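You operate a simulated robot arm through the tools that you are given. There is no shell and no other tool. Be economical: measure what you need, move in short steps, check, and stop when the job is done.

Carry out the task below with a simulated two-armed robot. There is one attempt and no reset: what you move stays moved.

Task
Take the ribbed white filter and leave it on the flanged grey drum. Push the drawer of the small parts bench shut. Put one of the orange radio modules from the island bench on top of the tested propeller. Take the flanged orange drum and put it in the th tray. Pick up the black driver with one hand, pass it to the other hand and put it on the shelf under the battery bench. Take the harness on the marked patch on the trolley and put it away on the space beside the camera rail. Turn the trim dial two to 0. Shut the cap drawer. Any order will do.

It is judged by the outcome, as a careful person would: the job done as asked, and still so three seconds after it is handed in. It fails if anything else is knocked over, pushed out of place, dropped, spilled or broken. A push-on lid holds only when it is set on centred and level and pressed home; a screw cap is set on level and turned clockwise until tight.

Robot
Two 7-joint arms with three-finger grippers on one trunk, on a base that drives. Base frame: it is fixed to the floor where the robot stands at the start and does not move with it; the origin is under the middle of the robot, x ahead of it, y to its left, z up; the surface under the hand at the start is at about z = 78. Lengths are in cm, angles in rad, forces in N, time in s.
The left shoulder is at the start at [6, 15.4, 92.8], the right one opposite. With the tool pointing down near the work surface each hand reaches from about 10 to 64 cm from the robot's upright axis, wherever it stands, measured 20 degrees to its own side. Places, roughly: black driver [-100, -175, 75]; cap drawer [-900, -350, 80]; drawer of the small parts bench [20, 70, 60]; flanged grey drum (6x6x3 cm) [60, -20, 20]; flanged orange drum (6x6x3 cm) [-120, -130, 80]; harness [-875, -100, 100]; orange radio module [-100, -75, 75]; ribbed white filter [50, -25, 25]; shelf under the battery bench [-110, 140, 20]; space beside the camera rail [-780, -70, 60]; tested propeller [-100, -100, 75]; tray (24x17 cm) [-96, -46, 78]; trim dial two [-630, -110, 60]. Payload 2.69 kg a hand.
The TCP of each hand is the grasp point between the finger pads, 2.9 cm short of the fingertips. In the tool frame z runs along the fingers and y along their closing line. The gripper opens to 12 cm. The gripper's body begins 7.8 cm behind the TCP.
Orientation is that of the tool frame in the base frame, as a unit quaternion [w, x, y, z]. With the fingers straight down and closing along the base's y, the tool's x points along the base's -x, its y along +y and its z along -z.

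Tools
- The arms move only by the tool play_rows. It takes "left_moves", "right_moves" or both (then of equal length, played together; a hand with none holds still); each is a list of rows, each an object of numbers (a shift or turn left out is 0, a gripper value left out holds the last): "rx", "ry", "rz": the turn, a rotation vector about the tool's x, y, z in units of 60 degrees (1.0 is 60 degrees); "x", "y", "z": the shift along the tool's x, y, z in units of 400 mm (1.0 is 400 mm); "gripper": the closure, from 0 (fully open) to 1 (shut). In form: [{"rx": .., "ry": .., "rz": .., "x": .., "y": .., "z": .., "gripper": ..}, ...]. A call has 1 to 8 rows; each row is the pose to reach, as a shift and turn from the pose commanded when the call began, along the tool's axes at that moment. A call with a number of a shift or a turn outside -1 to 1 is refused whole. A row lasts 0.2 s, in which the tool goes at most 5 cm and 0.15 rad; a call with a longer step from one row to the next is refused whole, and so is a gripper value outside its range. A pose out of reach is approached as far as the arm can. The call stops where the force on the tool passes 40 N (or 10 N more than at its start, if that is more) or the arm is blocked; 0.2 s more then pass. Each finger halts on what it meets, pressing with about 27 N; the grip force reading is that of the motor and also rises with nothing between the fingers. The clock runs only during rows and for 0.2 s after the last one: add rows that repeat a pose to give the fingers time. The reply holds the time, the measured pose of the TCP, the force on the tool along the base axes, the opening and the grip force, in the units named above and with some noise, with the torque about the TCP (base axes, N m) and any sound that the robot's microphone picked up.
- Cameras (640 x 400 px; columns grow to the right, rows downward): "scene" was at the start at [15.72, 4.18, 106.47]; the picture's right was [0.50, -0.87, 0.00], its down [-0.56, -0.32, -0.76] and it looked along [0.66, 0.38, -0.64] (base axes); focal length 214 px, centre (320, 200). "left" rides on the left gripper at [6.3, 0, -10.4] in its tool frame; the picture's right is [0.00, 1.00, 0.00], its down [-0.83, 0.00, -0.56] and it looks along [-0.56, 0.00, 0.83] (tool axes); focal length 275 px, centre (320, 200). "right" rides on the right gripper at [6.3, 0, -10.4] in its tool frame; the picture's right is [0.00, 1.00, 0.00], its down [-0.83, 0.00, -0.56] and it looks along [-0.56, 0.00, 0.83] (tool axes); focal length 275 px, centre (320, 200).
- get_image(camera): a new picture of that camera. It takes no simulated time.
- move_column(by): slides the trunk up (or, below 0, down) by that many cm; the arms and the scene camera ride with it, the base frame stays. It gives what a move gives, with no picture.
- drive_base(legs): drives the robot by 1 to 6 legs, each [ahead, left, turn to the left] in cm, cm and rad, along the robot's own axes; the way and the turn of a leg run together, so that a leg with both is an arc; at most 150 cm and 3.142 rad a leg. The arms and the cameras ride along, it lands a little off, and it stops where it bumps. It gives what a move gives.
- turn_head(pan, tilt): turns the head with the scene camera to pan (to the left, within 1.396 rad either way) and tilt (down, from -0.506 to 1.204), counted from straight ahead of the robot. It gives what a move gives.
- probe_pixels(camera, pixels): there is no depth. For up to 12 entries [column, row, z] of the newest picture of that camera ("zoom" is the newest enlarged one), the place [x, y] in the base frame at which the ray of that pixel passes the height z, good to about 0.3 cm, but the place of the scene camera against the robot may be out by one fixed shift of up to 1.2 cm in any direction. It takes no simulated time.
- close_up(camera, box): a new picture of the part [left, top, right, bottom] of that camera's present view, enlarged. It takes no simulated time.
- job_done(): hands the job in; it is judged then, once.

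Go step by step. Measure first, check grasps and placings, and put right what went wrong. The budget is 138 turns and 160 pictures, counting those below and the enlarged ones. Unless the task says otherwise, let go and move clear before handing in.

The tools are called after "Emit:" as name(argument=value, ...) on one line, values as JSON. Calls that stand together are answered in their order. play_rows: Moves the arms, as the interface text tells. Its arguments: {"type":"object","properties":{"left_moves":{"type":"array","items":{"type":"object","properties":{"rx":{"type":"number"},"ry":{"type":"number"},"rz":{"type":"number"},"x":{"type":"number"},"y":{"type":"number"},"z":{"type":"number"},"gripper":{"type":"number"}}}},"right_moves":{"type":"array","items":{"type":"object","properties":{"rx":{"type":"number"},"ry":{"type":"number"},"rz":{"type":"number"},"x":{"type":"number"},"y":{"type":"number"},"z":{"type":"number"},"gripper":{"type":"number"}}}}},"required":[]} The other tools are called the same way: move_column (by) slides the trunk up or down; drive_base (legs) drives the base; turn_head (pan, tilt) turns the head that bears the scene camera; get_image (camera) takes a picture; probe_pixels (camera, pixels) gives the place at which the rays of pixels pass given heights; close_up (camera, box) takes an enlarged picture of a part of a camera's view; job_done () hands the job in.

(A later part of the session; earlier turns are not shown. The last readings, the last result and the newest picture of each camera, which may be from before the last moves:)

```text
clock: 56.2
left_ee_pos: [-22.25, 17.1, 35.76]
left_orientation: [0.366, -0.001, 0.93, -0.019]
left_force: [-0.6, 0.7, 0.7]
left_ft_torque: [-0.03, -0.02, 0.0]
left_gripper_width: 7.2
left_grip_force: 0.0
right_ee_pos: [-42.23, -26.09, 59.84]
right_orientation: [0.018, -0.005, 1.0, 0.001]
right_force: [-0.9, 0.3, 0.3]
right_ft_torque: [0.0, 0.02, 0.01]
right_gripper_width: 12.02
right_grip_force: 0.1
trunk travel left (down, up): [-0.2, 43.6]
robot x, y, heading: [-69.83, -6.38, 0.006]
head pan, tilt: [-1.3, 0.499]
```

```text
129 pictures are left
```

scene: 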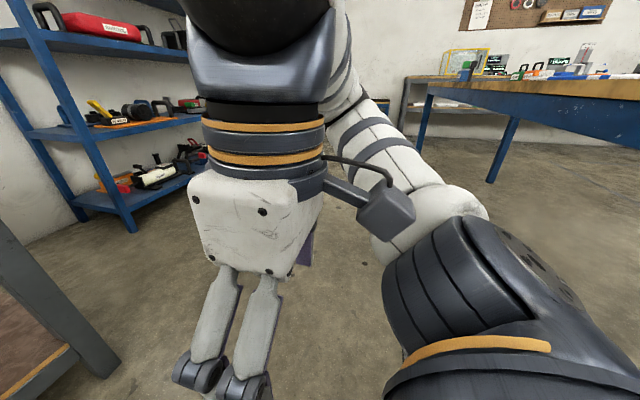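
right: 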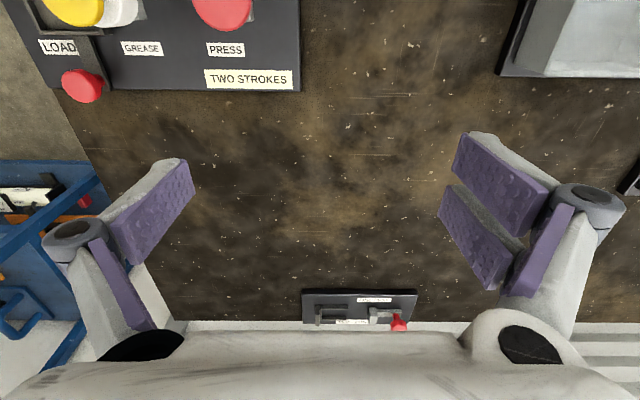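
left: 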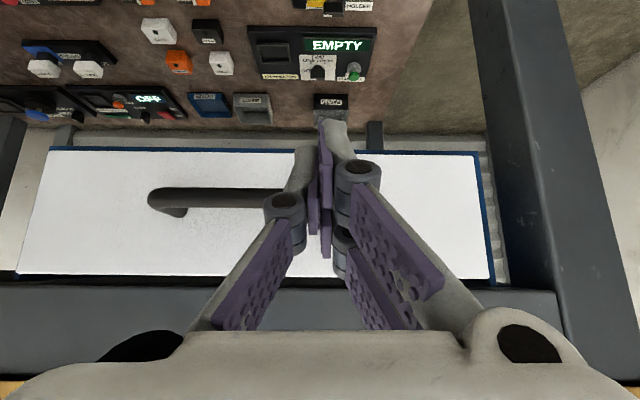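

The island bench edge is right beside me. I'll probe its outline and the rack so I can route to the right end of the small parts bench, which lets me reach the filter from the side.

Emit:
probe_pixels(camera="scene", pixels=[[427, 92, 70], [500, 108, 70], [638, 148, 70], [492, 180, 0], [418, 150, 0], [118, 368, 0], [128, 230, 0], [80, 220, 0]])

Emit:
turn_head(pan=-0.4, tilt=0.4)

Emit:
get_image(camera="scene")

```text
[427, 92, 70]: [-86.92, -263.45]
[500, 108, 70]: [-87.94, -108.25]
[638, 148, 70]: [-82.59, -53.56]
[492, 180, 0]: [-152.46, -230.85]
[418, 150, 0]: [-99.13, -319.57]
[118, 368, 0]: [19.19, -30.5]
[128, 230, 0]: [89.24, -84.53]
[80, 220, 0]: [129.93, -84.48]
```

```text
clock: 57.4
left_ee_pos: [-22.14, 17.29, 35.74]
left_orientation: [0.366, -0.002, 0.93, -0.02]
left_force: [0.4, -0.8, 0.5]
left_ft_torque: [-0.02, 0.0, 0.02]
left_gripper_width: 7.18
left_grip_force: 0.0
right_ee_pos: [-42.39, -26.34, 59.84]
right_orientation: [0.018, -0.005, 1.0, 0.001]
right_force: [-0.4, -0.2, -1.4]
right_ft_torque: [0.02, 0.01, 0.0]
right_gripper_width: 11.99
right_grip_force: 0.0
trunk travel left (down, up): [-0.2, 43.6]
robot x, y, heading: [-69.64, -6.26, 0.0]
head pan, tilt: [-0.4, 0.4]
```

```text
128 pictures are left
```

scene: 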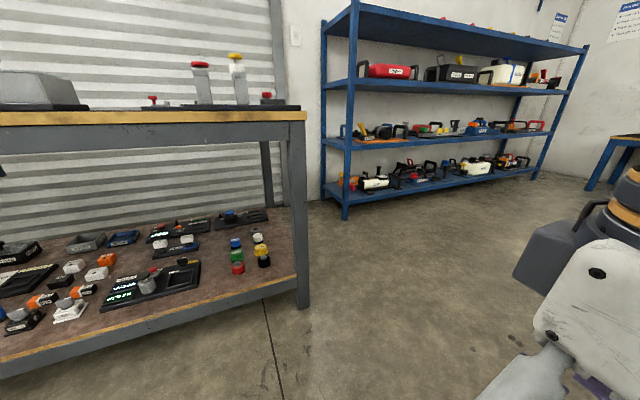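

The bench end leg is at (19,-30.5), the rack leg at (89,-84). I'll tuck the left hand, then go round: forward, right, turn left 90°, and right again to face the bench's end.

Emit:
play_rows(left_moves=[{"ry": 0.12, "x": 0.018, "z": -0.1}, {"ry": 0.24, "x": 0.036, "z": -0.2}, {"ry": 0.36, "x": 0.055, "z": -0.3}, {"ry": 0.48, "x": 0.073, "z": -0.4}, {"ry": 0.6, "x": 0.09, "z": -0.5}, {"ry": 0.7, "x": 0.11, "z": -0.6}])

Emit:
drive_base(legs=[[22, 0, 0], [0, -98, 0], [0, 0, 1.571], [0, -85, 0]])

Emit:
turn_head(pan=0, tilt=0.5)

Emit:
get_image(camera="scene")

```text
clock: 58.8
left_ee_pos: [-40.28, 30.19, 47.83]
left_orientation: [0.021, 0.005, 1.0, -0.02]
left_force: [0.1, 0.4, 0.1]
left_ft_torque: [0.03, -0.01, -0.01]
left_gripper_width: 7.19
left_grip_force: 0.1
left hand out of reach, approached as far as the arm can: row 1, 2, 3, 4, 5, 6
right_ee_pos: [-42.29, -26.08, 59.84]
right_orientation: [0.018, -0.005, 1.0, 0.002]
right_force: [0.6, -0.6, -0.5]
right_ft_torque: [0.01, -0.03, 0.0]
right_gripper_width: 12.01
right_grip_force: 0.1
trunk travel left (down, up): [-0.2, 43.6]
robot x, y, heading: [-69.72, -6.71, 0.002]
head pan, tilt: [-0.4, 0.4]
```

```text
clock: 71.0
left_ee_pos: [-75.61, -66.08, 47.56]
left_orientation: [0.021, -0.598, 0.801, -0.005]
left_force: [0.1, 0.0, -0.1]
left_ft_torque: [0.01, 0.0, 0.02]
left_gripper_width: 7.18
left_grip_force: 0.0
right_ee_pos: [-21.79, -81.44, 59.71]
right_orientation: [0.011, -0.625, 0.78, 0.014]
right_force: [0.2, 0.2, -0.6]
right_ft_torque: [-0.01, -0.05, 0.0]
right_gripper_width: 12.03
right_grip_force: 0.1
trunk travel left (down, up): [-0.2, 43.6]
robot x, y, heading: [-47.53, -103.5, 1.339]
head pan, tilt: [-0.4, 0.4]
stopped in leg 3: the robot was blocked; the commanded pose is now the measured one
```

```text
clock: 71.9
left_ee_pos: [-75.72, -66.06, 47.63]
left_orientation: [0.021, -0.6, 0.799, -0.005]
left_force: [0.1, 0.1, 0.8]
left_ft_torque: [0.01, -0.01, 0.02]
left_gripper_width: 7.19
left_grip_force: 0.2
right_ee_pos: [-21.67, -81.25, 59.63]
right_orientation: [0.011, -0.626, 0.78, 0.014]
right_force: [0.4, -0.5, -0.3]
right_ft_torque: [0.02, 0.01, 0.03]
right_gripper_width: 12.02
right_grip_force: 0.1
trunk travel left (down, up): [-0.2, 43.6]
robot x, y, heading: [-47.54, -103.64, 1.346]
head pan, tilt: [0.0, 0.499]
```

```text
127 pictures are left
```

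scene: 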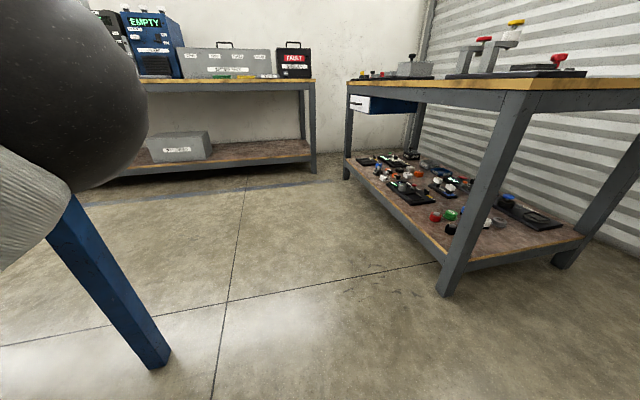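

The turn stopped at 1.346 rad, with the left elbow near the island bench leg. I'll sidestep right first, then finish the turn and continue.

Emit:
drive_base(legs=[[0, -35, 0], [0, 0, 0.222], [0, -50, 0]])

Emit:
get_image(camera="scene")

```text
clock: 79.5
left_ee_pos: [-3.29, -82.0, 47.47]
left_orientation: [0.027, -0.685, 0.728, -0.006]
left_force: [0.2, 0.3, 0.0]
left_ft_torque: [-0.01, 0.04, -0.01]
left_gripper_width: 7.22
left_grip_force: 0.1
right_ee_pos: [52.36, -85.05, 60.13]
right_orientation: [-0.015, 0.709, -0.705, -0.011]
right_force: [0.4, 0.6, 0.0]
right_ft_torque: [0.0, 0.01, -0.01]
right_gripper_width: 11.99
right_grip_force: 0.1
trunk travel left (down, up): [-0.2, 43.6]
robot x, y, heading: [32.82, -112.21, 1.562]
head pan, tilt: [0.0, 0.499]
stopped in leg 3: the robot was blocked; the commanded pose is now the measured one
```

```text
126 pictures are left
```

scene: 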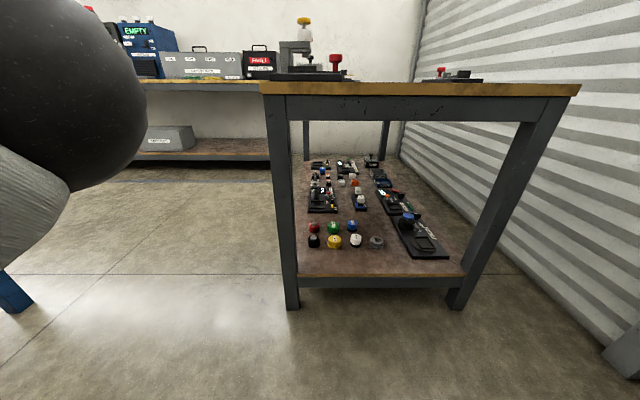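

The view from the bench end shows the filters clearly: white at (355,240), grey drum at (376,242). I'll step slightly left off the rack, extend the right arm tilted 45°, and look with its camera.

Emit:
drive_base(legs=[[0, 2, 0]])

Emit:
play_rows(right_moves=[{"ry": -0.09, "x": -0.056, "y": 0.01, "z": 0.075, "gripper": 0.4}, {"ry": -0.18, "x": -0.112, "y": 0.02, "z": 0.15}, {"ry": -0.28, "x": -0.17, "y": 0.03, "z": 0.225}, {"ry": -0.38, "x": -0.225, "y": 0.04, "z": 0.3}, {"ry": -0.47, "x": -0.28, "y": 0.05, "z": 0.375}, {"ry": -0.56, "x": -0.34, "y": 0.06, "z": 0.45}, {"ry": -0.66, "x": -0.4, "y": 0.07, "z": 0.525}, {"ry": -0.75, "x": -0.45, "y": 0.08, "z": 0.6}])

Emit:
drive_base(legs=[[24, 0, 0]])

Emit:
get_image(camera="right")

Emit:
get_image(camera="scene")

```text
clock: 80.3
left_ee_pos: [-4.91, -81.72, 47.65]
left_orientation: [0.025, -0.686, 0.728, -0.003]
left_force: [-0.2, 0.4, -0.2]
left_ft_torque: [0.0, 0.01, -0.01]
left_gripper_width: 7.19
left_grip_force: 0.1
right_ee_pos: [51.14, -84.64, 59.93]
right_orientation: [-0.01, 0.708, -0.706, -0.012]
right_force: [0.5, 0.2, 0.5]
right_ft_torque: [0.03, 0.02, 0.01]
right_gripper_width: 11.99
right_grip_force: 0.0
trunk travel left (down, up): [-0.2, 43.6]
robot x, y, heading: [31.43, -112.01, 1.561]
head pan, tilt: [0.0, 0.499]
```

```text
clock: 82.1
left_ee_pos: [-4.81, -81.76, 47.6]
left_orientation: [0.024, -0.685, 0.728, -0.004]
left_force: [-0.5, 0.3, -0.3]
left_ft_torque: [0.0, 0.02, 0.0]
left_gripper_width: 7.17
left_grip_force: 0.1
right_ee_pos: [47.07, -64.66, 36.77]
right_orientation: [-0.264, 0.656, -0.655, -0.267]
right_force: [-0.7, 0.9, 0.1]
right_ft_torque: [0.02, -0.03, 0.0]
right_gripper_width: 7.23
right_grip_force: 0.1
right hand out of reach, approached as far as the arm can: row 1, 2, 3, 4, 5, 6, 7, 8
trunk travel left (down, up): [-0.2, 43.6]
robot x, y, heading: [31.09, -112.12, 1.558]
head pan, tilt: [0.0, 0.499]
```

```text
clock: 83.9
left_ee_pos: [-4.63, -57.73, 47.73]
left_orientation: [0.025, -0.685, 0.728, -0.004]
left_force: [0.3, -1.0, 0.4]
left_ft_torque: [0.03, 0.01, -0.04]
left_gripper_width: 7.22
left_grip_force: 0.2
right_ee_pos: [47.45, -40.81, 36.75]
right_orientation: [-0.264, 0.656, -0.655, -0.267]
right_force: [-0.1, -0.7, -0.3]
right_ft_torque: [0.0, -0.02, -0.02]
right_gripper_width: 7.17
right_grip_force: 0.0
trunk travel left (down, up): [-0.2, 43.6]
robot x, y, heading: [31.53, -87.95, 1.558]
head pan, tilt: [0.0, 0.499]
```

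```text
125 pictures are left
```

right: 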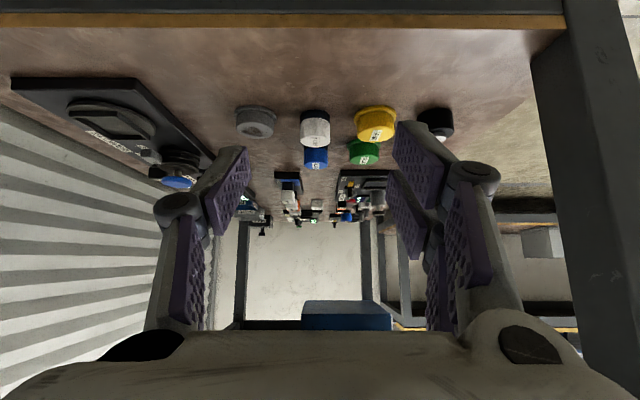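

```text
124 pictures are left
```

scene: 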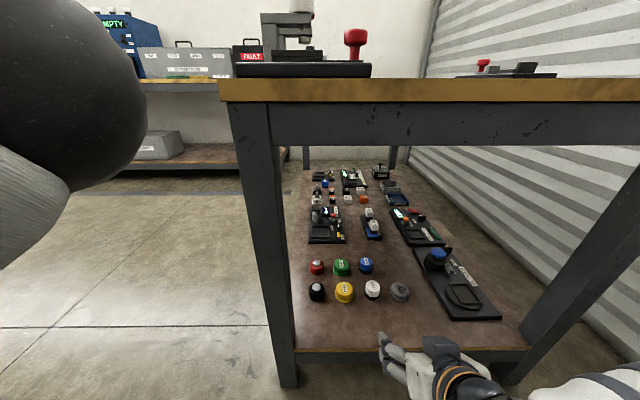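

White filter is at (315,128) in the right camera and (373,290) in the scene. I'll probe both at several heights to fix shelf height and positions.

Emit:
probe_pixels(camera="right", pixels=[[314, 111, 15], [314, 111, 17], [314, 111, 19], [256, 106, 15], [256, 106, 17], [256, 106, 19], [300, 22, 17], [558, 22, 17]])

Emit:
probe_pixels(camera="scene", pixels=[[373, 300, 15], [373, 300, 17], [373, 300, 19], [401, 302, 15], [401, 302, 17], [401, 302, 19], [373, 286, 22], [373, 351, 17]])

Emit:
close_up(camera="scene", box=[300, 250, 428, 330])

Emit:
close_up(camera="right", box=[210, 70, 402, 190])

```text
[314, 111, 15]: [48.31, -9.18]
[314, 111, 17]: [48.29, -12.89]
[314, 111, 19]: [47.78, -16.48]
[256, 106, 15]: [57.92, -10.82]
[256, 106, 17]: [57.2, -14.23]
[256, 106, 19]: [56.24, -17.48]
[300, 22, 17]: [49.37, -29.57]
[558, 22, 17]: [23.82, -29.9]
```

```text
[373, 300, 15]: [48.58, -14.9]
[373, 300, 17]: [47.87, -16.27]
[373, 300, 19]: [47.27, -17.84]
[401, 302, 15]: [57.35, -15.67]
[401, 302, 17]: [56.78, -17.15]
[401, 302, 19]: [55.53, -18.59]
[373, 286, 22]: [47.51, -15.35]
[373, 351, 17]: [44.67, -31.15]
```

```text
5.00 times, centred on (364, 290) of scene
```

zoom: 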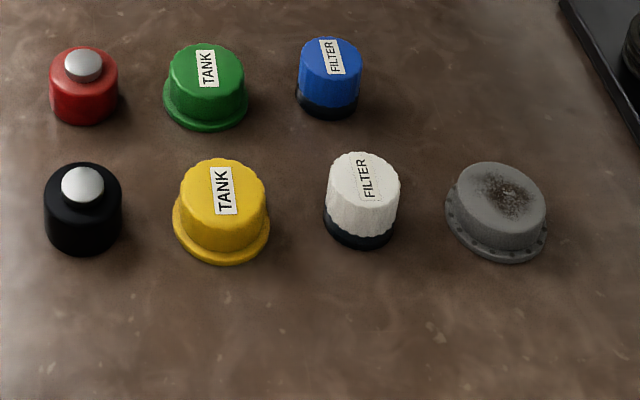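

```text
3.33 times, centred on (306, 130) of right
```

zoom: 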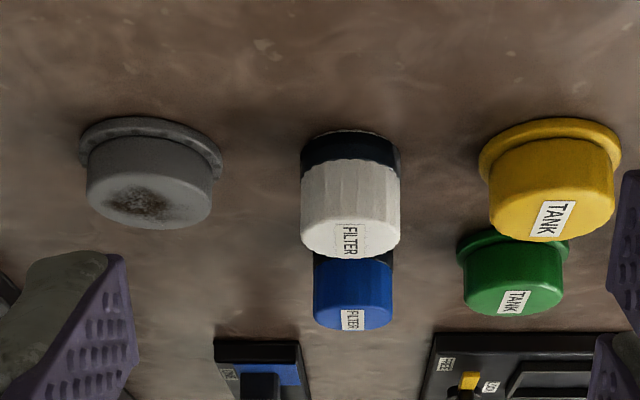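

The shelf is at z≈19 and the filter centre about x=48. I'll drive in 10 cm, then lower/advance the hand to just short of the filter and look again.

Emit:
drive_base(legs=[[10, 0, 0]])

Emit:
play_rows(right_moves=[{"x": -0.01, "z": 0.09}, {"x": -0.02, "z": 0.18}, {"x": -0.03, "z": 0.27}, {"x": -0.04, "z": 0.34}])

Emit:
get_image(camera="right")

Emit:
get_image(camera="scene")

```text
clock: 85.0
left_ee_pos: [-4.55, -47.87, 47.57]
left_orientation: [0.024, -0.685, 0.728, -0.004]
left_force: [-1.0, 0.3, 0.9]
left_ft_torque: [-0.02, -0.01, 0.01]
left_gripper_width: 7.18
left_grip_force: 0.0
right_ee_pos: [47.56, -30.77, 36.89]
right_orientation: [-0.264, 0.656, -0.655, -0.267]
right_force: [-0.5, -0.8, -0.4]
right_ft_torque: [0.01, 0.04, 0.02]
right_gripper_width: 7.2
right_grip_force: 0.1
trunk travel left (down, up): [-0.2, 43.6]
robot x, y, heading: [31.65, -78.23, 1.562]
head pan, tilt: [0.0, 0.499]
```

```text
clock: 86.0
left_ee_pos: [-4.57, -47.84, 47.44]
left_orientation: [0.024, -0.685, 0.728, -0.003]
left_force: [-0.1, 1.0, 0.2]
left_ft_torque: [0.01, 0.0, -0.01]
left_gripper_width: 7.22
left_grip_force: 0.0
right_ee_pos: [47.36, -20.17, 28.19]
right_orientation: [0.264, -0.655, 0.656, 0.267]
right_force: [-0.4, 0.1, 0.1]
right_ft_torque: [-0.03, -0.03, 0.0]
right_gripper_width: 7.21
right_grip_force: 0.0
trunk travel left (down, up): [-0.2, 43.6]
robot x, y, heading: [31.41, -78.28, 1.559]
head pan, tilt: [0.0, 0.499]
```

```text
121 pictures are left
```

right: 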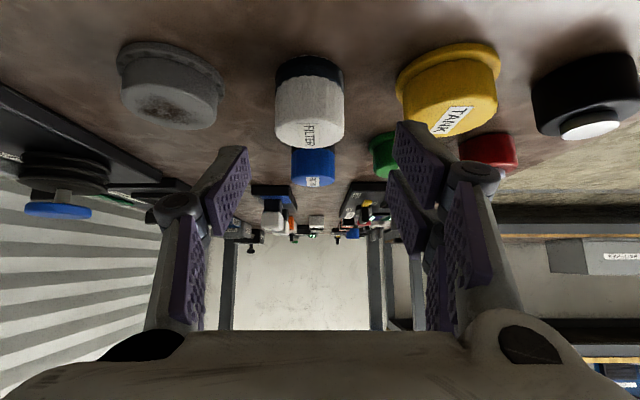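

```text
120 pictures are left
```

scene: 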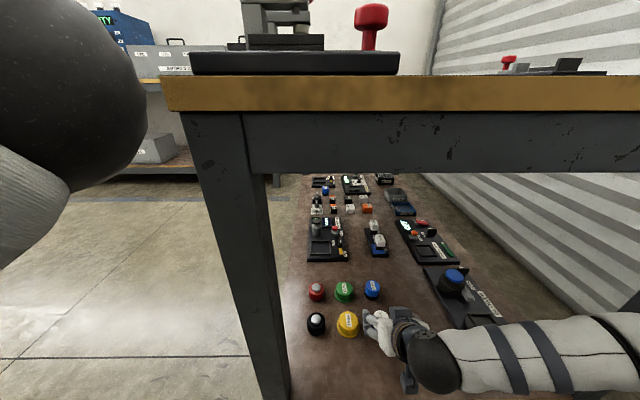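

I'll triangulate the filter with the new closer view (base near edge at (309,58), top centre (309,130)).

Emit:
probe_pixels(camera="right", pixels=[[309, 58, 17], [309, 58, 18], [309, 58, 19], [309, 58, 20], [310, 130, 23], [310, 130, 24], [277, 85, 20], [344, 85, 20], [168, 45, 18], [168, 45, 19], [168, 45, 20]])

```text
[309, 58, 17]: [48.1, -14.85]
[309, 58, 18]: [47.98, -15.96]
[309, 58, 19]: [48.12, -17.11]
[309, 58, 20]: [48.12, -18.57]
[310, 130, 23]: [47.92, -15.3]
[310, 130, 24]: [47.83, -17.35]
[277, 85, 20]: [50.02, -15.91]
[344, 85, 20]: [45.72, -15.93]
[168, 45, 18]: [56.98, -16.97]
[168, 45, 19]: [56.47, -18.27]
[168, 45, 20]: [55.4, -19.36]
```

The filter is centred near (48,-16) on shelf z≈19.5. I'll set the opening to 6 cm and go straddle it.

Emit:
play_rows(right_moves=[{"y": -0.015, "gripper": 0.5}, {"y": -0.015, "x": 0.006, "z": 0.055}, {"y": -0.015, "x": 0.012, "z": 0.11}, {"y": -0.015, "x": 0.019, "z": 0.155}])

Emit:
get_image(camera="right")

Emit:
close_up(camera="scene", box=[290, 270, 450, 370])

```text
clock: 87.0
left_ee_pos: [-4.43, -47.78, 47.54]
left_orientation: [0.025, -0.685, 0.728, -0.002]
left_force: [0.2, -0.5, 0.5]
left_ft_torque: [0.01, 0.0, 0.0]
left_gripper_width: 7.23
left_grip_force: 0.1
right_ee_pos: [47.89, -16.34, 23.32]
right_orientation: [-0.265, 0.656, -0.654, -0.269]
right_force: [-1.5, -6.1, 11.3]
right_ft_torque: [-0.14, 0.45, 0.24]
right_gripper_width: 6.34
right_grip_force: 2.7
trunk travel left (down, up): [-0.2, 43.6]
robot x, y, heading: [31.35, -78.19, 1.559]
head pan, tilt: [0.0, 0.499]
```

```text
119 pictures are left
```

right: 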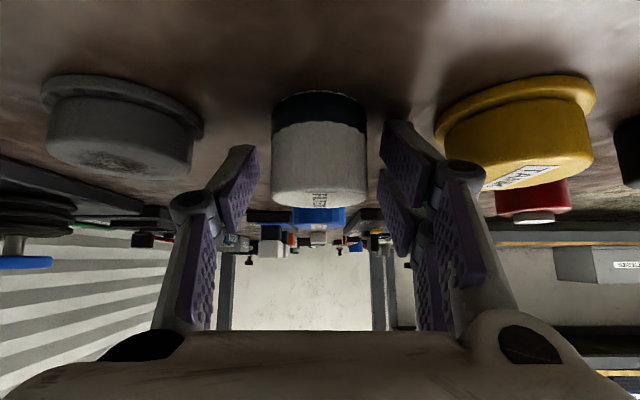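

```text
4.00 times, centred on (370, 320) of scene
```

zoom: 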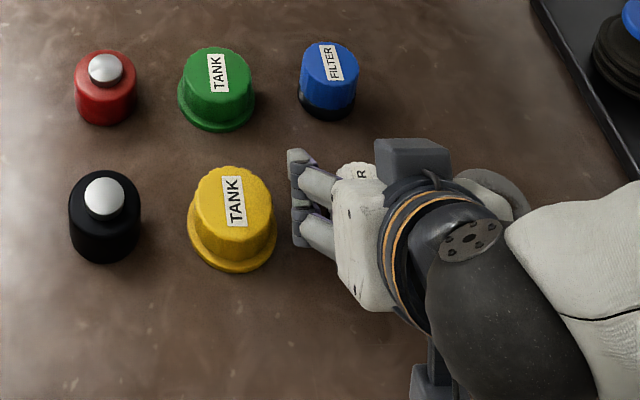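

The fingers straddle the filter but 11 N shows the tips touching the shelf. I'll raise 0.7 cm and close.

Emit:
play_rows(right_moves=[{"x": -0.012, "z": -0.013}, {"x": -0.012, "z": -0.013, "gripper": 0.9}, {"x": -0.012, "z": -0.013, "gripper": 1}, {"x": -0.012, "z": -0.013, "gripper": 1}])

Emit:
get_image(camera="right")

```text
clock: 88.0
left_ee_pos: [-4.47, -47.86, 47.72]
left_orientation: [0.024, -0.685, 0.728, -0.004]
left_force: [0.4, -0.3, 0.3]
left_ft_torque: [-0.01, 0.01, -0.01]
left_gripper_width: 7.18
left_grip_force: 0.0
right_ee_pos: [48.0, -16.37, 23.86]
right_orientation: [-0.264, 0.656, -0.655, -0.267]
right_force: [0.7, -0.3, -1.2]
right_ft_torque: [-0.02, -0.03, 0.04]
right_gripper_width: 3.89
right_grip_force: 27.1
trunk travel left (down, up): [-0.2, 43.6]
robot x, y, heading: [31.26, -78.37, 1.564]
head pan, tilt: [0.0, 0.499]
```

```text
117 pictures are left
```

right: 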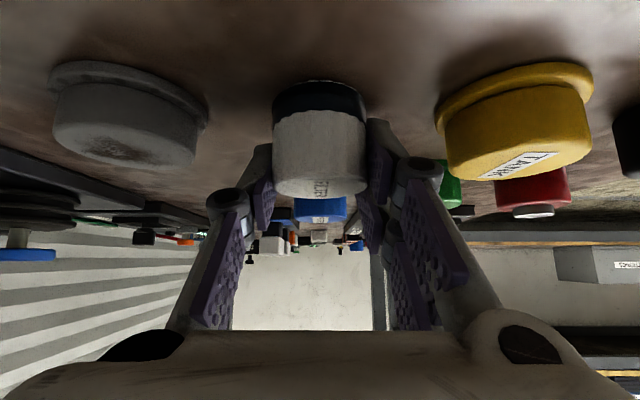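

Gripped: width 3.89 cm. I'll lift 7 cm and re-measure the drum.

Emit:
play_rows(right_moves=[{"x": -0.04, "z": -0.042, "gripper": 1}, {"x": -0.08, "z": -0.084}, {"x": -0.122, "z": -0.126}])

Emit:
get_image(camera="right")

Emit:
close_up(camera="scene", box=[310, 270, 470, 370])

```text
clock: 88.8
left_ee_pos: [-4.52, -47.83, 47.62]
left_orientation: [0.025, -0.685, 0.728, -0.003]
left_force: [-0.2, -0.4, 0.1]
left_ft_torque: [-0.02, -0.03, -0.02]
left_gripper_width: 7.2
left_grip_force: 0.1
right_ee_pos: [48.12, -16.46, 30.98]
right_orientation: [0.264, -0.655, 0.656, 0.266]
right_force: [0.0, -0.3, -1.1]
right_ft_torque: [-0.02, -0.01, 0.02]
right_gripper_width: 3.92
right_grip_force: 27.0
trunk travel left (down, up): [-0.2, 43.6]
robot x, y, heading: [31.11, -77.81, 1.559]
head pan, tilt: [0.0, 0.499]
```

```text
116 pictures are left
```

right: 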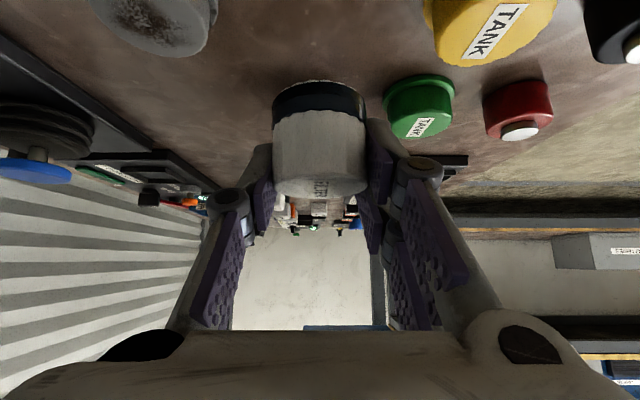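

```text
4.00 times, centred on (390, 320) of scene
```

zoom: 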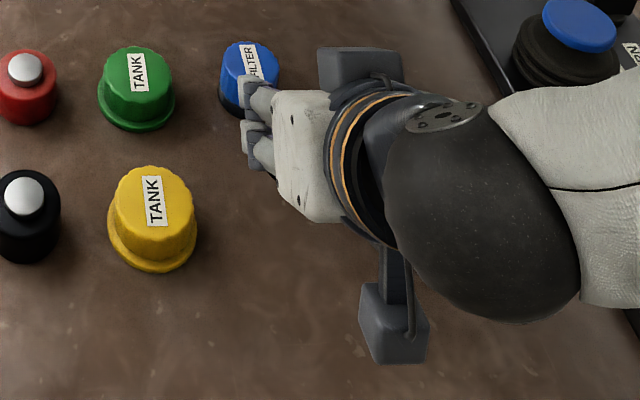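

Filter is lifted. I'll shift 8 cm towards the drum and back 4 cm to see the drum ahead of the held filter.

Emit:
play_rows(right_moves=[{"y": -0.07, "x": 0.024, "z": -0.023}, {"y": -0.14, "x": 0.048, "z": -0.046}, {"y": -0.2, "x": 0.072, "z": -0.07}])

Emit:
get_image(camera="right")

```text
clock: 89.6
left_ee_pos: [-4.44, -47.89, 47.52]
left_orientation: [0.024, -0.685, 0.728, -0.003]
left_force: [-1.1, -0.1, -0.2]
left_ft_torque: [-0.01, -0.05, 0.01]
left_gripper_width: 7.22
left_grip_force: 0.2
right_ee_pos: [56.08, -20.43, 30.87]
right_orientation: [0.264, -0.655, 0.655, 0.267]
right_force: [0.8, -0.3, -0.3]
right_ft_torque: [-0.03, -0.03, -0.01]
right_gripper_width: 3.92
right_grip_force: 27.3
trunk travel left (down, up): [-0.2, 43.6]
robot x, y, heading: [31.46, -78.0, 1.563]
head pan, tilt: [0.0, 0.499]
```

```text
114 pictures are left
```

right: 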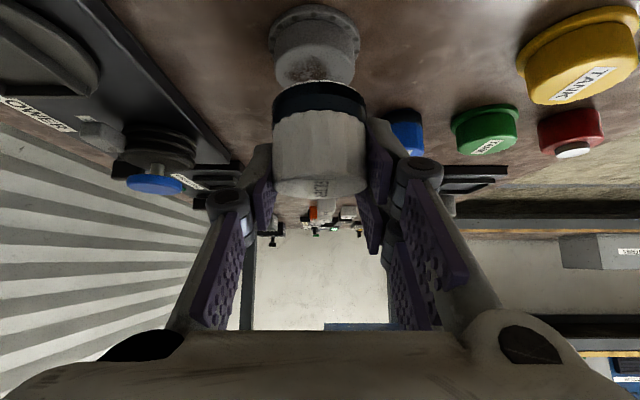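

The drum shows above the held filter, flange centred about column 314. I'll probe its centre.

Emit:
probe_pixels(camera="right", pixels=[[314, 66, 23], [314, 66, 22.5], [314, 35, 20], [314, 4, 20], [268, 40, 20.5], [361, 40, 20.5], [273, 64, 23], [355, 64, 23]])

Emit:
close_up(camera="right", box=[240, 0, 400, 100])

```text
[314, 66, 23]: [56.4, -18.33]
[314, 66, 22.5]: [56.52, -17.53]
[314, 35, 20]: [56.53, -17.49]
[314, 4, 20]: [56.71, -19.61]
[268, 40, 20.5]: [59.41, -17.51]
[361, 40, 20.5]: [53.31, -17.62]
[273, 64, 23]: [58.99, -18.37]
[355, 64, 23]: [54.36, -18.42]
```

```text
4.00 times, centred on (320, 50) of right
```

zoom: 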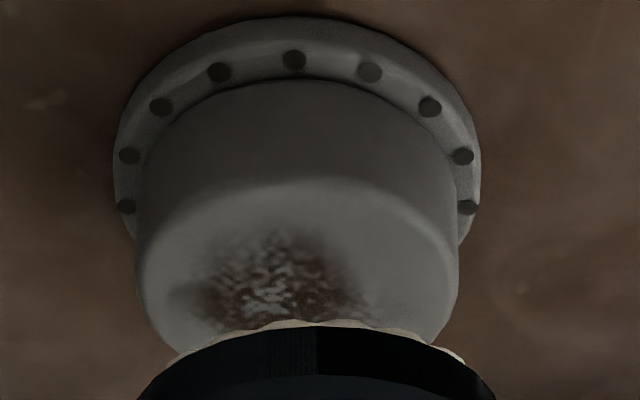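

Drum centre works out to about (56.4,-16.8). I'll probe the held filter's own base offset the same way.

Emit:
probe_pixels(camera="right", pixels=[[319, 81, 27], [272, 105, 27], [367, 105, 27], [319, 81, 26.7], [314, 4, 20.5]])

```text
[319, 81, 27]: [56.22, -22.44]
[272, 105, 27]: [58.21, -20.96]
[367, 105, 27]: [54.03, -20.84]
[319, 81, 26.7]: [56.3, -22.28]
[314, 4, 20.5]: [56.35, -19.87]
```

The filter centre coincides with the TCP. I'll move over the drum and lower to just above contact.

Emit:
play_rows(right_moves=[{"y": -0.006, "x": -0.064, "z": 0.062}, {"y": -0.006, "x": -0.03, "z": 0.096}, {"y": -0.006, "x": -0.006, "z": 0.12}, {"y": -0.006, "x": -0.002, "z": 0.124}])

Emit:
close_up(camera="right", box=[200, 40, 440, 190])

```text
clock: 90.6
left_ee_pos: [-4.55, -47.75, 47.59]
left_orientation: [0.024, -0.684, 0.729, -0.004]
left_force: [-0.1, 0.3, 0.7]
left_ft_torque: [0.03, -0.01, -0.04]
left_gripper_width: 7.18
left_grip_force: 0.1
right_ee_pos: [56.29, -16.9, 27.37]
right_orientation: [0.265, -0.655, 0.656, 0.267]
right_force: [0.5, -0.5, -0.6]
right_ft_torque: [0.0, 0.01, -0.01]
right_gripper_width: 3.91
right_grip_force: 26.6
trunk travel left (down, up): [-0.2, 43.6]
robot x, y, heading: [31.53, -78.55, 1.565]
head pan, tilt: [0.0, 0.499]
```

```text
2.67 times, centred on (320, 115) of right
```

zoom: 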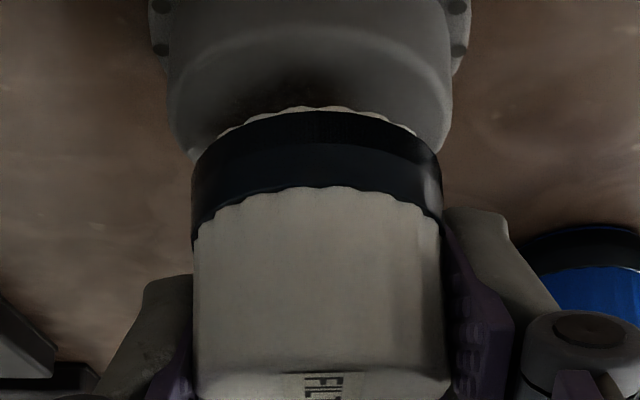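

Filter is well centred over the drum and no contact yet. Lower in small steps until it touches.

Emit:
play_rows(right_moves=[{"y": -0.003, "x": 0.005, "z": 0.0055}, {"y": -0.003, "x": 0.009, "z": 0.0095}, {"y": -0.003, "x": 0.012, "z": 0.0125}])

Emit:
close_up(camera="right", box=[200, 40, 440, 190])

```text
clock: 91.4
left_ee_pos: [-4.46, -47.76, 47.51]
left_orientation: [0.024, -0.685, 0.728, -0.004]
left_force: [-0.7, -0.6, -0.5]
left_ft_torque: [0.01, -0.01, 0.08]
left_gripper_width: 7.19
left_grip_force: 0.1
right_ee_pos: [56.33, -16.97, 26.74]
right_orientation: [-0.264, 0.656, -0.655, -0.267]
right_force: [-0.7, 0.0, -1.4]
right_ft_torque: [0.0, -0.01, 0.0]
right_gripper_width: 3.9
right_grip_force: 26.8
trunk travel left (down, up): [-0.2, 43.6]
robot x, y, heading: [31.52, -77.68, 1.561]
head pan, tilt: [0.0, 0.499]
```

```text
2.67 times, centred on (320, 115) of right
```

zoom: 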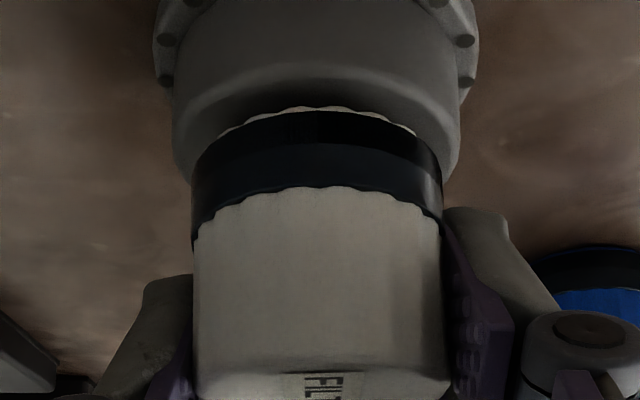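

Still a small gap. Continue down with a 0.15 cm nudge forward.

Emit:
play_rows(right_moves=[{"x": 0.002, "z": 0.008}, {"x": 0.006, "z": 0.012}, {"x": 0.009, "z": 0.015}])

Emit:
close_up(camera="right", box=[200, 40, 440, 190])

```text
clock: 92.2
left_ee_pos: [-4.55, -47.84, 47.52]
left_orientation: [0.025, -0.684, 0.729, -0.004]
left_force: [-0.3, 0.3, 0.3]
left_ft_torque: [-0.01, -0.03, 0.03]
left_gripper_width: 7.19
left_grip_force: 0.1
right_ee_pos: [56.38, -16.66, 26.3]
right_orientation: [0.266, -0.655, 0.655, 0.268]
right_force: [-1.0, -3.1, 13.6]
right_ft_torque: [-0.25, 0.28, 0.06]
right_gripper_width: 3.91
right_grip_force: 26.6
trunk travel left (down, up): [-0.2, 43.6]
robot x, y, heading: [31.52, -78.25, 1.566]
head pan, tilt: [0.0, 0.499]
```

```text
2.67 times, centred on (320, 115) of right
```

zoom: 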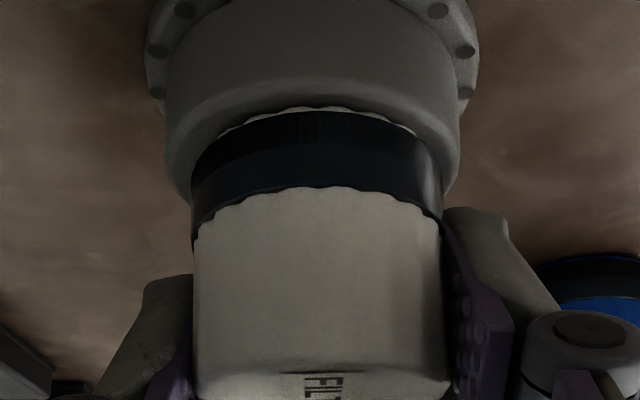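

Contact at 13.6 N, centred. Ease up 0.1 cm, open, and withdraw along the tool axis.

Emit:
play_rows(right_moves=[{"x": -0.002, "z": -0.002}, {"x": -0.002, "z": -0.002, "gripper": 0.5}, {"x": -0.002, "z": -0.002, "gripper": 0.5}, {"x": 0.0, "z": -0.1}, {"x": 0.0, "z": -0.2}, {"x": 0.0, "z": -0.3}])

Emit:
get_image(camera="right")

```text
clock: 93.6
left_ee_pos: [-4.49, -47.79, 47.51]
left_orientation: [0.025, -0.685, 0.728, -0.004]
left_force: [0.2, -0.3, -0.2]
left_ft_torque: [0.0, 0.0, -0.01]
left_gripper_width: 7.19
left_grip_force: 0.1
right_ee_pos: [56.65, -25.06, 34.68]
right_orientation: [-0.264, 0.655, -0.655, -0.267]
right_force: [-0.5, -0.3, 0.2]
right_ft_torque: [-0.01, 0.01, 0.0]
right_gripper_width: 6.02
right_grip_force: 0.0
trunk travel left (down, up): [-0.2, 43.6]
robot x, y, heading: [31.32, -77.9, 1.564]
head pan, tilt: [0.0, 0.499]
```

```text
109 pictures are left
```

right: 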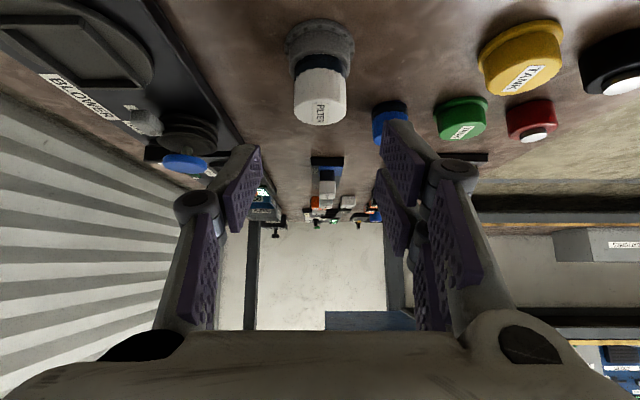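

The white filter sits upright on the grey drum at (318,75). Now I'll back out, raise the trunk, retract the right arm and head to the island bench.

Emit:
drive_base(legs=[[-22, 0, 0]])

Emit:
move_column(by=43)

Emit:
play_rows(right_moves=[{"ry": 0.09, "x": 0.03, "z": -0.07, "gripper": 0}, {"ry": 0.18, "x": 0.06, "z": -0.14}, {"ry": 0.28, "x": 0.09, "z": -0.21}, {"ry": 0.38, "x": 0.12, "z": -0.28}, {"ry": 0.47, "x": 0.15, "z": -0.35}, {"ry": 0.56, "x": 0.18, "z": -0.42}, {"ry": 0.66, "x": 0.2, "z": -0.46}, {"ry": 0.735, "x": 0.2, "z": -0.46}])

Emit:
drive_base(legs=[[0, 78, 0], [0, 0, 1.571]])

Emit:
turn_head(pan=0, tilt=0.6)

Emit:
get_image(camera="scene")

```text
clock: 95.3
left_ee_pos: [-4.69, -69.95, 47.54]
left_orientation: [0.024, -0.684, 0.729, -0.004]
left_force: [0.7, -0.5, 0.0]
left_ft_torque: [0.0, -0.02, 0.0]
left_gripper_width: 7.18
left_grip_force: 0.1
right_ee_pos: [56.37, -47.26, 34.62]
right_orientation: [0.264, -0.655, 0.656, 0.266]
right_force: [-0.4, 0.0, 0.4]
right_ft_torque: [-0.01, 0.01, 0.0]
right_gripper_width: 6.01
right_grip_force: 0.1
trunk travel left (down, up): [-0.2, 43.6]
robot x, y, heading: [30.86, -100.15, 1.561]
head pan, tilt: [0.0, 0.499]
```

```text
refused: 43 is not a number from -40 to 40
```

```text
clock: 97.1
left_ee_pos: [-4.68, -69.89, 47.54]
left_orientation: [0.025, -0.684, 0.729, -0.004]
left_force: [1.3, 0.0, 0.4]
left_ft_torque: [0.02, 0.02, 0.02]
left_gripper_width: 7.22
left_grip_force: 0.0
right_ee_pos: [56.48, -64.96, 42.34]
right_orientation: [-0.002, -0.707, 0.707, 0.0]
right_force: [0.1, -0.2, 0.7]
right_ft_torque: [0.01, 0.01, 0.02]
right_gripper_width: 11.99
right_grip_force: 0.1
right hand out of reach, approached as far as the arm can: row 4, 5, 6, 7, 8
trunk travel left (down, up): [-0.2, 43.6]
robot x, y, heading: [31.31, -100.72, 1.562]
head pan, tilt: [0.0, 0.499]
```

```text
clock: 103.0
left_ee_pos: [-75.51, -69.7, 47.51]
left_orientation: [0.023, -0.686, 0.727, -0.009]
left_force: [0.0, 0.0, -0.9]
left_ft_torque: [-0.01, 0.0, 0.01]
left_gripper_width: 7.2
left_grip_force: 0.1
right_ee_pos: [-15.44, -64.71, 42.27]
right_orientation: [-0.005, -0.703, 0.712, 0.005]
right_force: [0.4, -0.5, -0.1]
right_ft_torque: [0.02, -0.04, 0.02]
right_gripper_width: 11.99
right_grip_force: 0.0
trunk travel left (down, up): [-0.2, 43.6]
robot x, y, heading: [-41.75, -99.31, 1.55]
head pan, tilt: [0.0, 0.499]
stopped in leg 1: the robot was blocked; the commanded pose is now the measured one
```

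```text
clock: 103.7
left_ee_pos: [-75.63, -69.87, 47.42]
left_orientation: [0.023, -0.686, 0.727, -0.011]
left_force: [0.1, 0.1, -0.5]
left_ft_torque: [-0.01, 0.01, 0.01]
left_gripper_width: 7.21
left_grip_force: 0.2
right_ee_pos: [-15.37, -64.46, 42.18]
right_orientation: [-0.006, -0.704, 0.71, 0.005]
right_force: [0.0, 0.9, -0.6]
right_ft_torque: [0.01, -0.01, -0.03]
right_gripper_width: 12.01
right_grip_force: 0.1
trunk travel left (down, up): [-0.2, 43.6]
robot x, y, heading: [-41.8, -99.65, 1.554]
head pan, tilt: [0.0, 0.6]
```

```text
108 pictures are left
```

scene: 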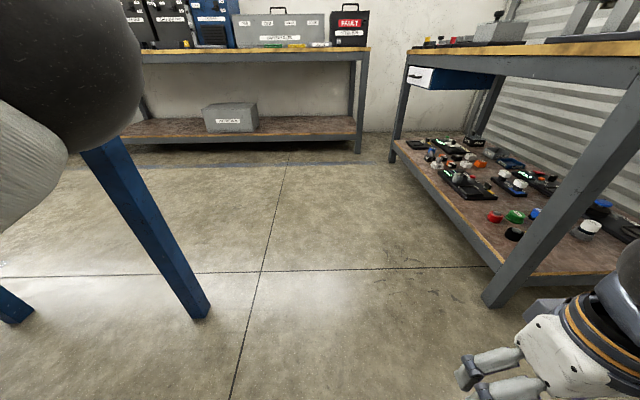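

The trunk raise was refused (max 40), so the left elbow met the island bench; no harm seen. I'll step right away, raise the trunk, then turn.

Emit:
drive_base(legs=[[0, -22, 0]])

Emit:
move_column(by=40)

Emit:
drive_base(legs=[[0, 0, 1.571]])

Emit:
get_image(camera="scene")

```text
clock: 105.9
left_ee_pos: [-54.58, -70.26, 47.06]
left_orientation: [0.026, -0.686, 0.727, -0.014]
left_force: [-0.1, 0.3, 0.9]
left_ft_torque: [-0.03, 0.04, 0.01]
left_gripper_width: 7.2
left_grip_force: 0.0
right_ee_pos: [5.73, -64.84, 42.38]
right_orientation: [-0.002, -0.704, 0.71, 0.001]
right_force: [0.2, -0.4, 0.0]
right_ft_torque: [-0.01, -0.03, 0.01]
right_gripper_width: 11.99
right_grip_force: 0.0
trunk travel left (down, up): [-0.2, 43.6]
robot x, y, heading: [-20.13, -99.95, 1.55]
head pan, tilt: [0.0, 0.6]
```

```text
clock: 109.8
left_ee_pos: [-54.69, -74.27, 98.14]
left_orientation: [0.211, -0.656, 0.704, 0.174]
left_force: [-1.0, 0.4, -0.2]
left_ft_torque: [0.01, -0.05, -0.01]
left_gripper_width: 7.17
left_grip_force: 0.1
right_ee_pos: [5.69, -64.88, 82.41]
right_orientation: [-0.002, -0.705, 0.709, 0.001]
right_force: [-0.3, -0.5, 0.0]
right_ft_torque: [-0.02, 0.02, -0.01]
right_gripper_width: 12.0
right_grip_force: 0.2
trunk travel left (down, up): [-40.2, 3.6]
robot x, y, heading: [-20.1, -100.27, 1.55]
head pan, tilt: [0.0, 0.6]
```

```text
clock: 114.0
left_ee_pos: [-45.68, -134.88, 98.22]
left_orientation: [-0.025, 0.961, -0.034, -0.273]
left_force: [0.1, 0.1, -0.2]
left_ft_torque: [0.01, -0.05, -0.03]
left_gripper_width: 7.23
left_grip_force: 0.0
right_ee_pos: [-55.02, -74.54, 82.34]
right_orientation: [0.002, 1.0, -0.003, 0.001]
right_force: [-0.1, 1.0, 0.2]
right_ft_torque: [-0.02, -0.01, -0.02]
right_gripper_width: 12.0
right_grip_force: 0.1
trunk travel left (down, up): [-40.2, 3.6]
robot x, y, heading: [-19.72, -100.19, 3.119]
head pan, tilt: [0.0, 0.6]
```

```text
107 pictures are left
```

scene: 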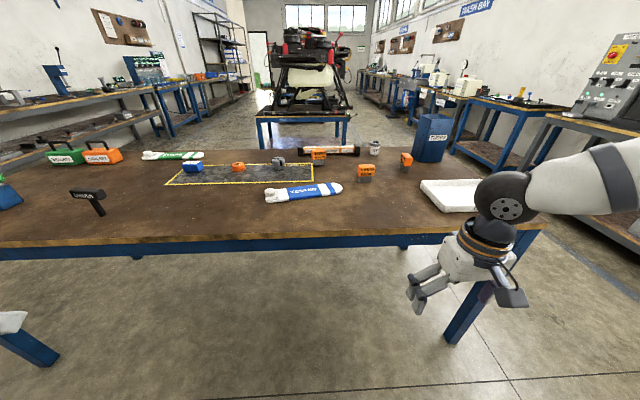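

Now the whole island bench is in view: driver at (90,200), drums inside the yellow outline, two propellers, modules and white tray. I'll zoom to read the labels.

Emit:
close_up(camera="scene", box=[240, 130, 480, 230])

Emit:
close_up(camera="scene", box=[40, 130, 290, 230])

Emit:
probe_pixels(camera="scene", pixels=[[320, 244, 75], [303, 193, 77], [367, 176, 77], [318, 163, 77], [406, 165, 77], [238, 172, 77], [90, 195, 80], [450, 197, 77], [172, 157, 77], [548, 228, 75]])

```text
2.67 times, centred on (360, 180) of scene
```

zoom: 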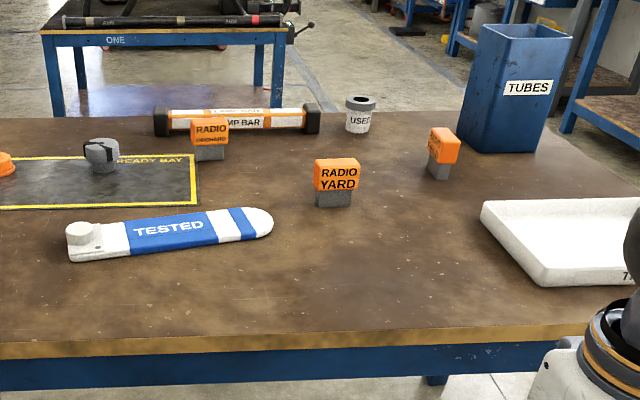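

```text
2.56 times, centred on (165, 180) of scene
```

zoom: 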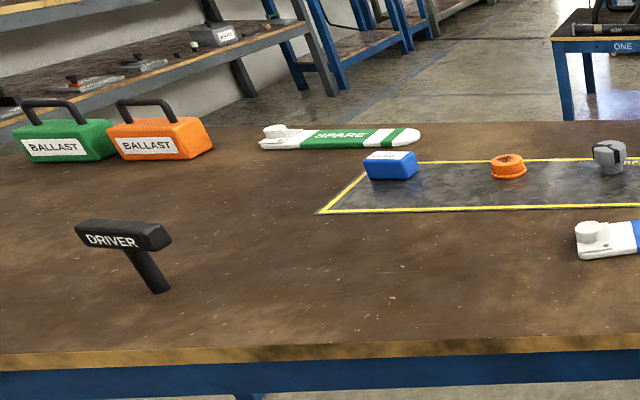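

```text
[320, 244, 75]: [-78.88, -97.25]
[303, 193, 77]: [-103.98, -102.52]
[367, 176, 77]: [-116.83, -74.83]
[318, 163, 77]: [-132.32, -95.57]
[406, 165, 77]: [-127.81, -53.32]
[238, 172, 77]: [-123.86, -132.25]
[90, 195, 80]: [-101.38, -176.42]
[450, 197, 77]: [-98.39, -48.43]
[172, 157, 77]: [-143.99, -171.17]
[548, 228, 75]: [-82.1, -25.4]
```

The TESTED propeller is at about (-104,-102), the RADIO YARD module at (-117,-75), the orange drum at (-124,-132), the driver at (-101,-176). I'll raise the right hand and drive up to the bench for the module.

Emit:
move_column(by=3.5)

Emit:
play_rows(right_moves=[{"z": -0.1}, {"z": -0.2}, {"z": -0.25}])

Emit:
drive_base(legs=[[39, -5, 0.022]])

Emit:
get_image(camera="scene")

Emit:
get_image(camera="right")

```text
clock: 114.8
left_ee_pos: [-45.7, -134.79, 101.75]
left_orientation: [-0.025, 0.961, -0.034, -0.272]
left_force: [-0.1, 0.6, -1.0]
left_ft_torque: [0.01, 0.0, -0.01]
left_gripper_width: 7.19
left_grip_force: 0.1
right_ee_pos: [-54.96, -74.5, 85.9]
right_orientation: [0.002, 1.0, -0.003, 0.0]
right_force: [-0.2, 0.4, 0.0]
right_ft_torque: [0.0, 0.02, -0.02]
right_gripper_width: 11.98
right_grip_force: 0.1
trunk travel left (down, up): [-43.7, 0.1]
robot x, y, heading: [-19.77, -99.76, 3.129]
head pan, tilt: [0.0, 0.6]
```

```text
clock: 115.6
left_ee_pos: [-45.63, -134.58, 101.66]
left_orientation: [-0.025, 0.961, -0.034, -0.274]
left_force: [0.0, 0.8, -0.3]
left_ft_torque: [-0.01, -0.05, 0.02]
left_gripper_width: 7.19
left_grip_force: 0.0
right_ee_pos: [-54.87, -74.5, 96.02]
right_orientation: [0.002, 1.0, -0.004, 0.001]
right_force: [-0.4, -1.1, -0.3]
right_ft_torque: [0.01, -0.01, 0.03]
right_gripper_width: 12.01
right_grip_force: 0.0
trunk travel left (down, up): [-43.7, 0.1]
robot x, y, heading: [-19.58, -99.8, 3.125]
head pan, tilt: [0.0, 0.6]
```

```text
clock: 118.0
left_ee_pos: [-83.51, -130.41, 101.69]
left_orientation: [-0.021, 0.962, -0.02, -0.273]
left_force: [-0.1, -1.0, -0.5]
left_ft_torque: [0.01, -0.01, 0.04]
left_gripper_width: 7.2
left_grip_force: 0.0
right_ee_pos: [-94.64, -70.48, 95.86]
right_orientation: [0.002, 1.0, 0.012, 0.002]
right_force: [-0.1, -0.1, 0.7]
right_ft_torque: [-0.03, 0.02, -0.02]
right_gripper_width: 11.99
right_grip_force: 0.1
trunk travel left (down, up): [-43.7, 0.1]
robot x, y, heading: [-58.74, -94.77, -3.131]
head pan, tilt: [0.0, 0.6]
```

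```text
104 pictures are left
```

scene: 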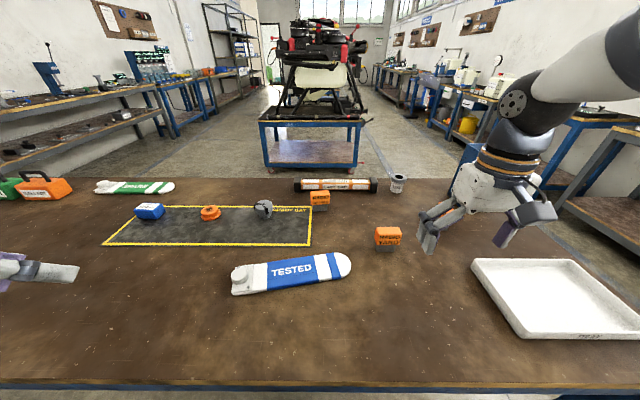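

```text
103 pictures are left
```

right: 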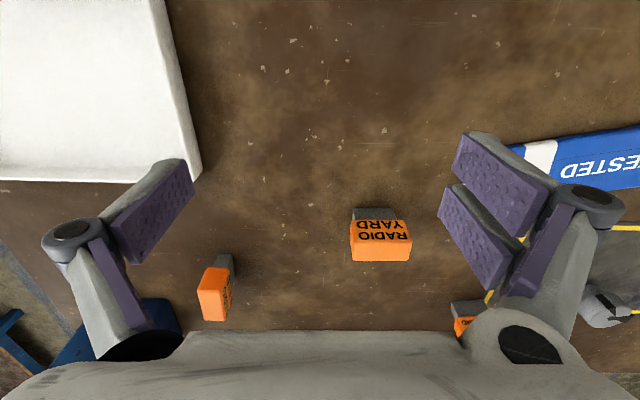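

The module YARD is at (380,235) in the right view. I'll probe module, propeller, tray from both cameras.

Emit:
probe_pixels(camera="right", pixels=[[375, 210, 75], [375, 210, 77], [350, 220, 80], [412, 222, 80], [381, 240, 82], [520, 150, 77], [556, 165, 77], [203, 180, 77]])

Emit:
probe_pixels(camera="scene", pixels=[[387, 251, 75], [387, 251, 77], [292, 275, 77], [291, 285, 75], [291, 285, 77], [470, 265, 78], [522, 338, 78], [320, 381, 75]])

Emit:
close_up(camera="scene", box=[220, 180, 460, 330])

```text
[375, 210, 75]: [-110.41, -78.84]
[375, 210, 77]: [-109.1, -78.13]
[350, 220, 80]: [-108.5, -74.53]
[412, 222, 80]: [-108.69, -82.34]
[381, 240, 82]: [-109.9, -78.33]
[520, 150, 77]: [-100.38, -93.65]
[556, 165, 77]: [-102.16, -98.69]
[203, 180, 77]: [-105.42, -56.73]
```

```text
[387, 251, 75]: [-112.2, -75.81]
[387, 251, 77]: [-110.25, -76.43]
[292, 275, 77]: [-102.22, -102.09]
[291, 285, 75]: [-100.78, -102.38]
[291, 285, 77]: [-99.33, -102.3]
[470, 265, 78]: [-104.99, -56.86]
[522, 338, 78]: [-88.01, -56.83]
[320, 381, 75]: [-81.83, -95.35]
```

```text
2.67 times, centred on (340, 255) of scene
```

zoom: 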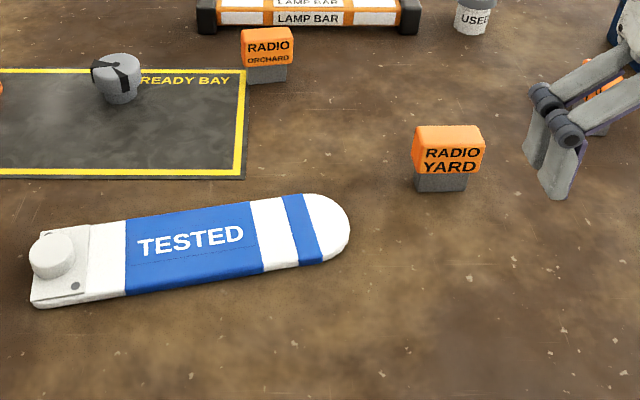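

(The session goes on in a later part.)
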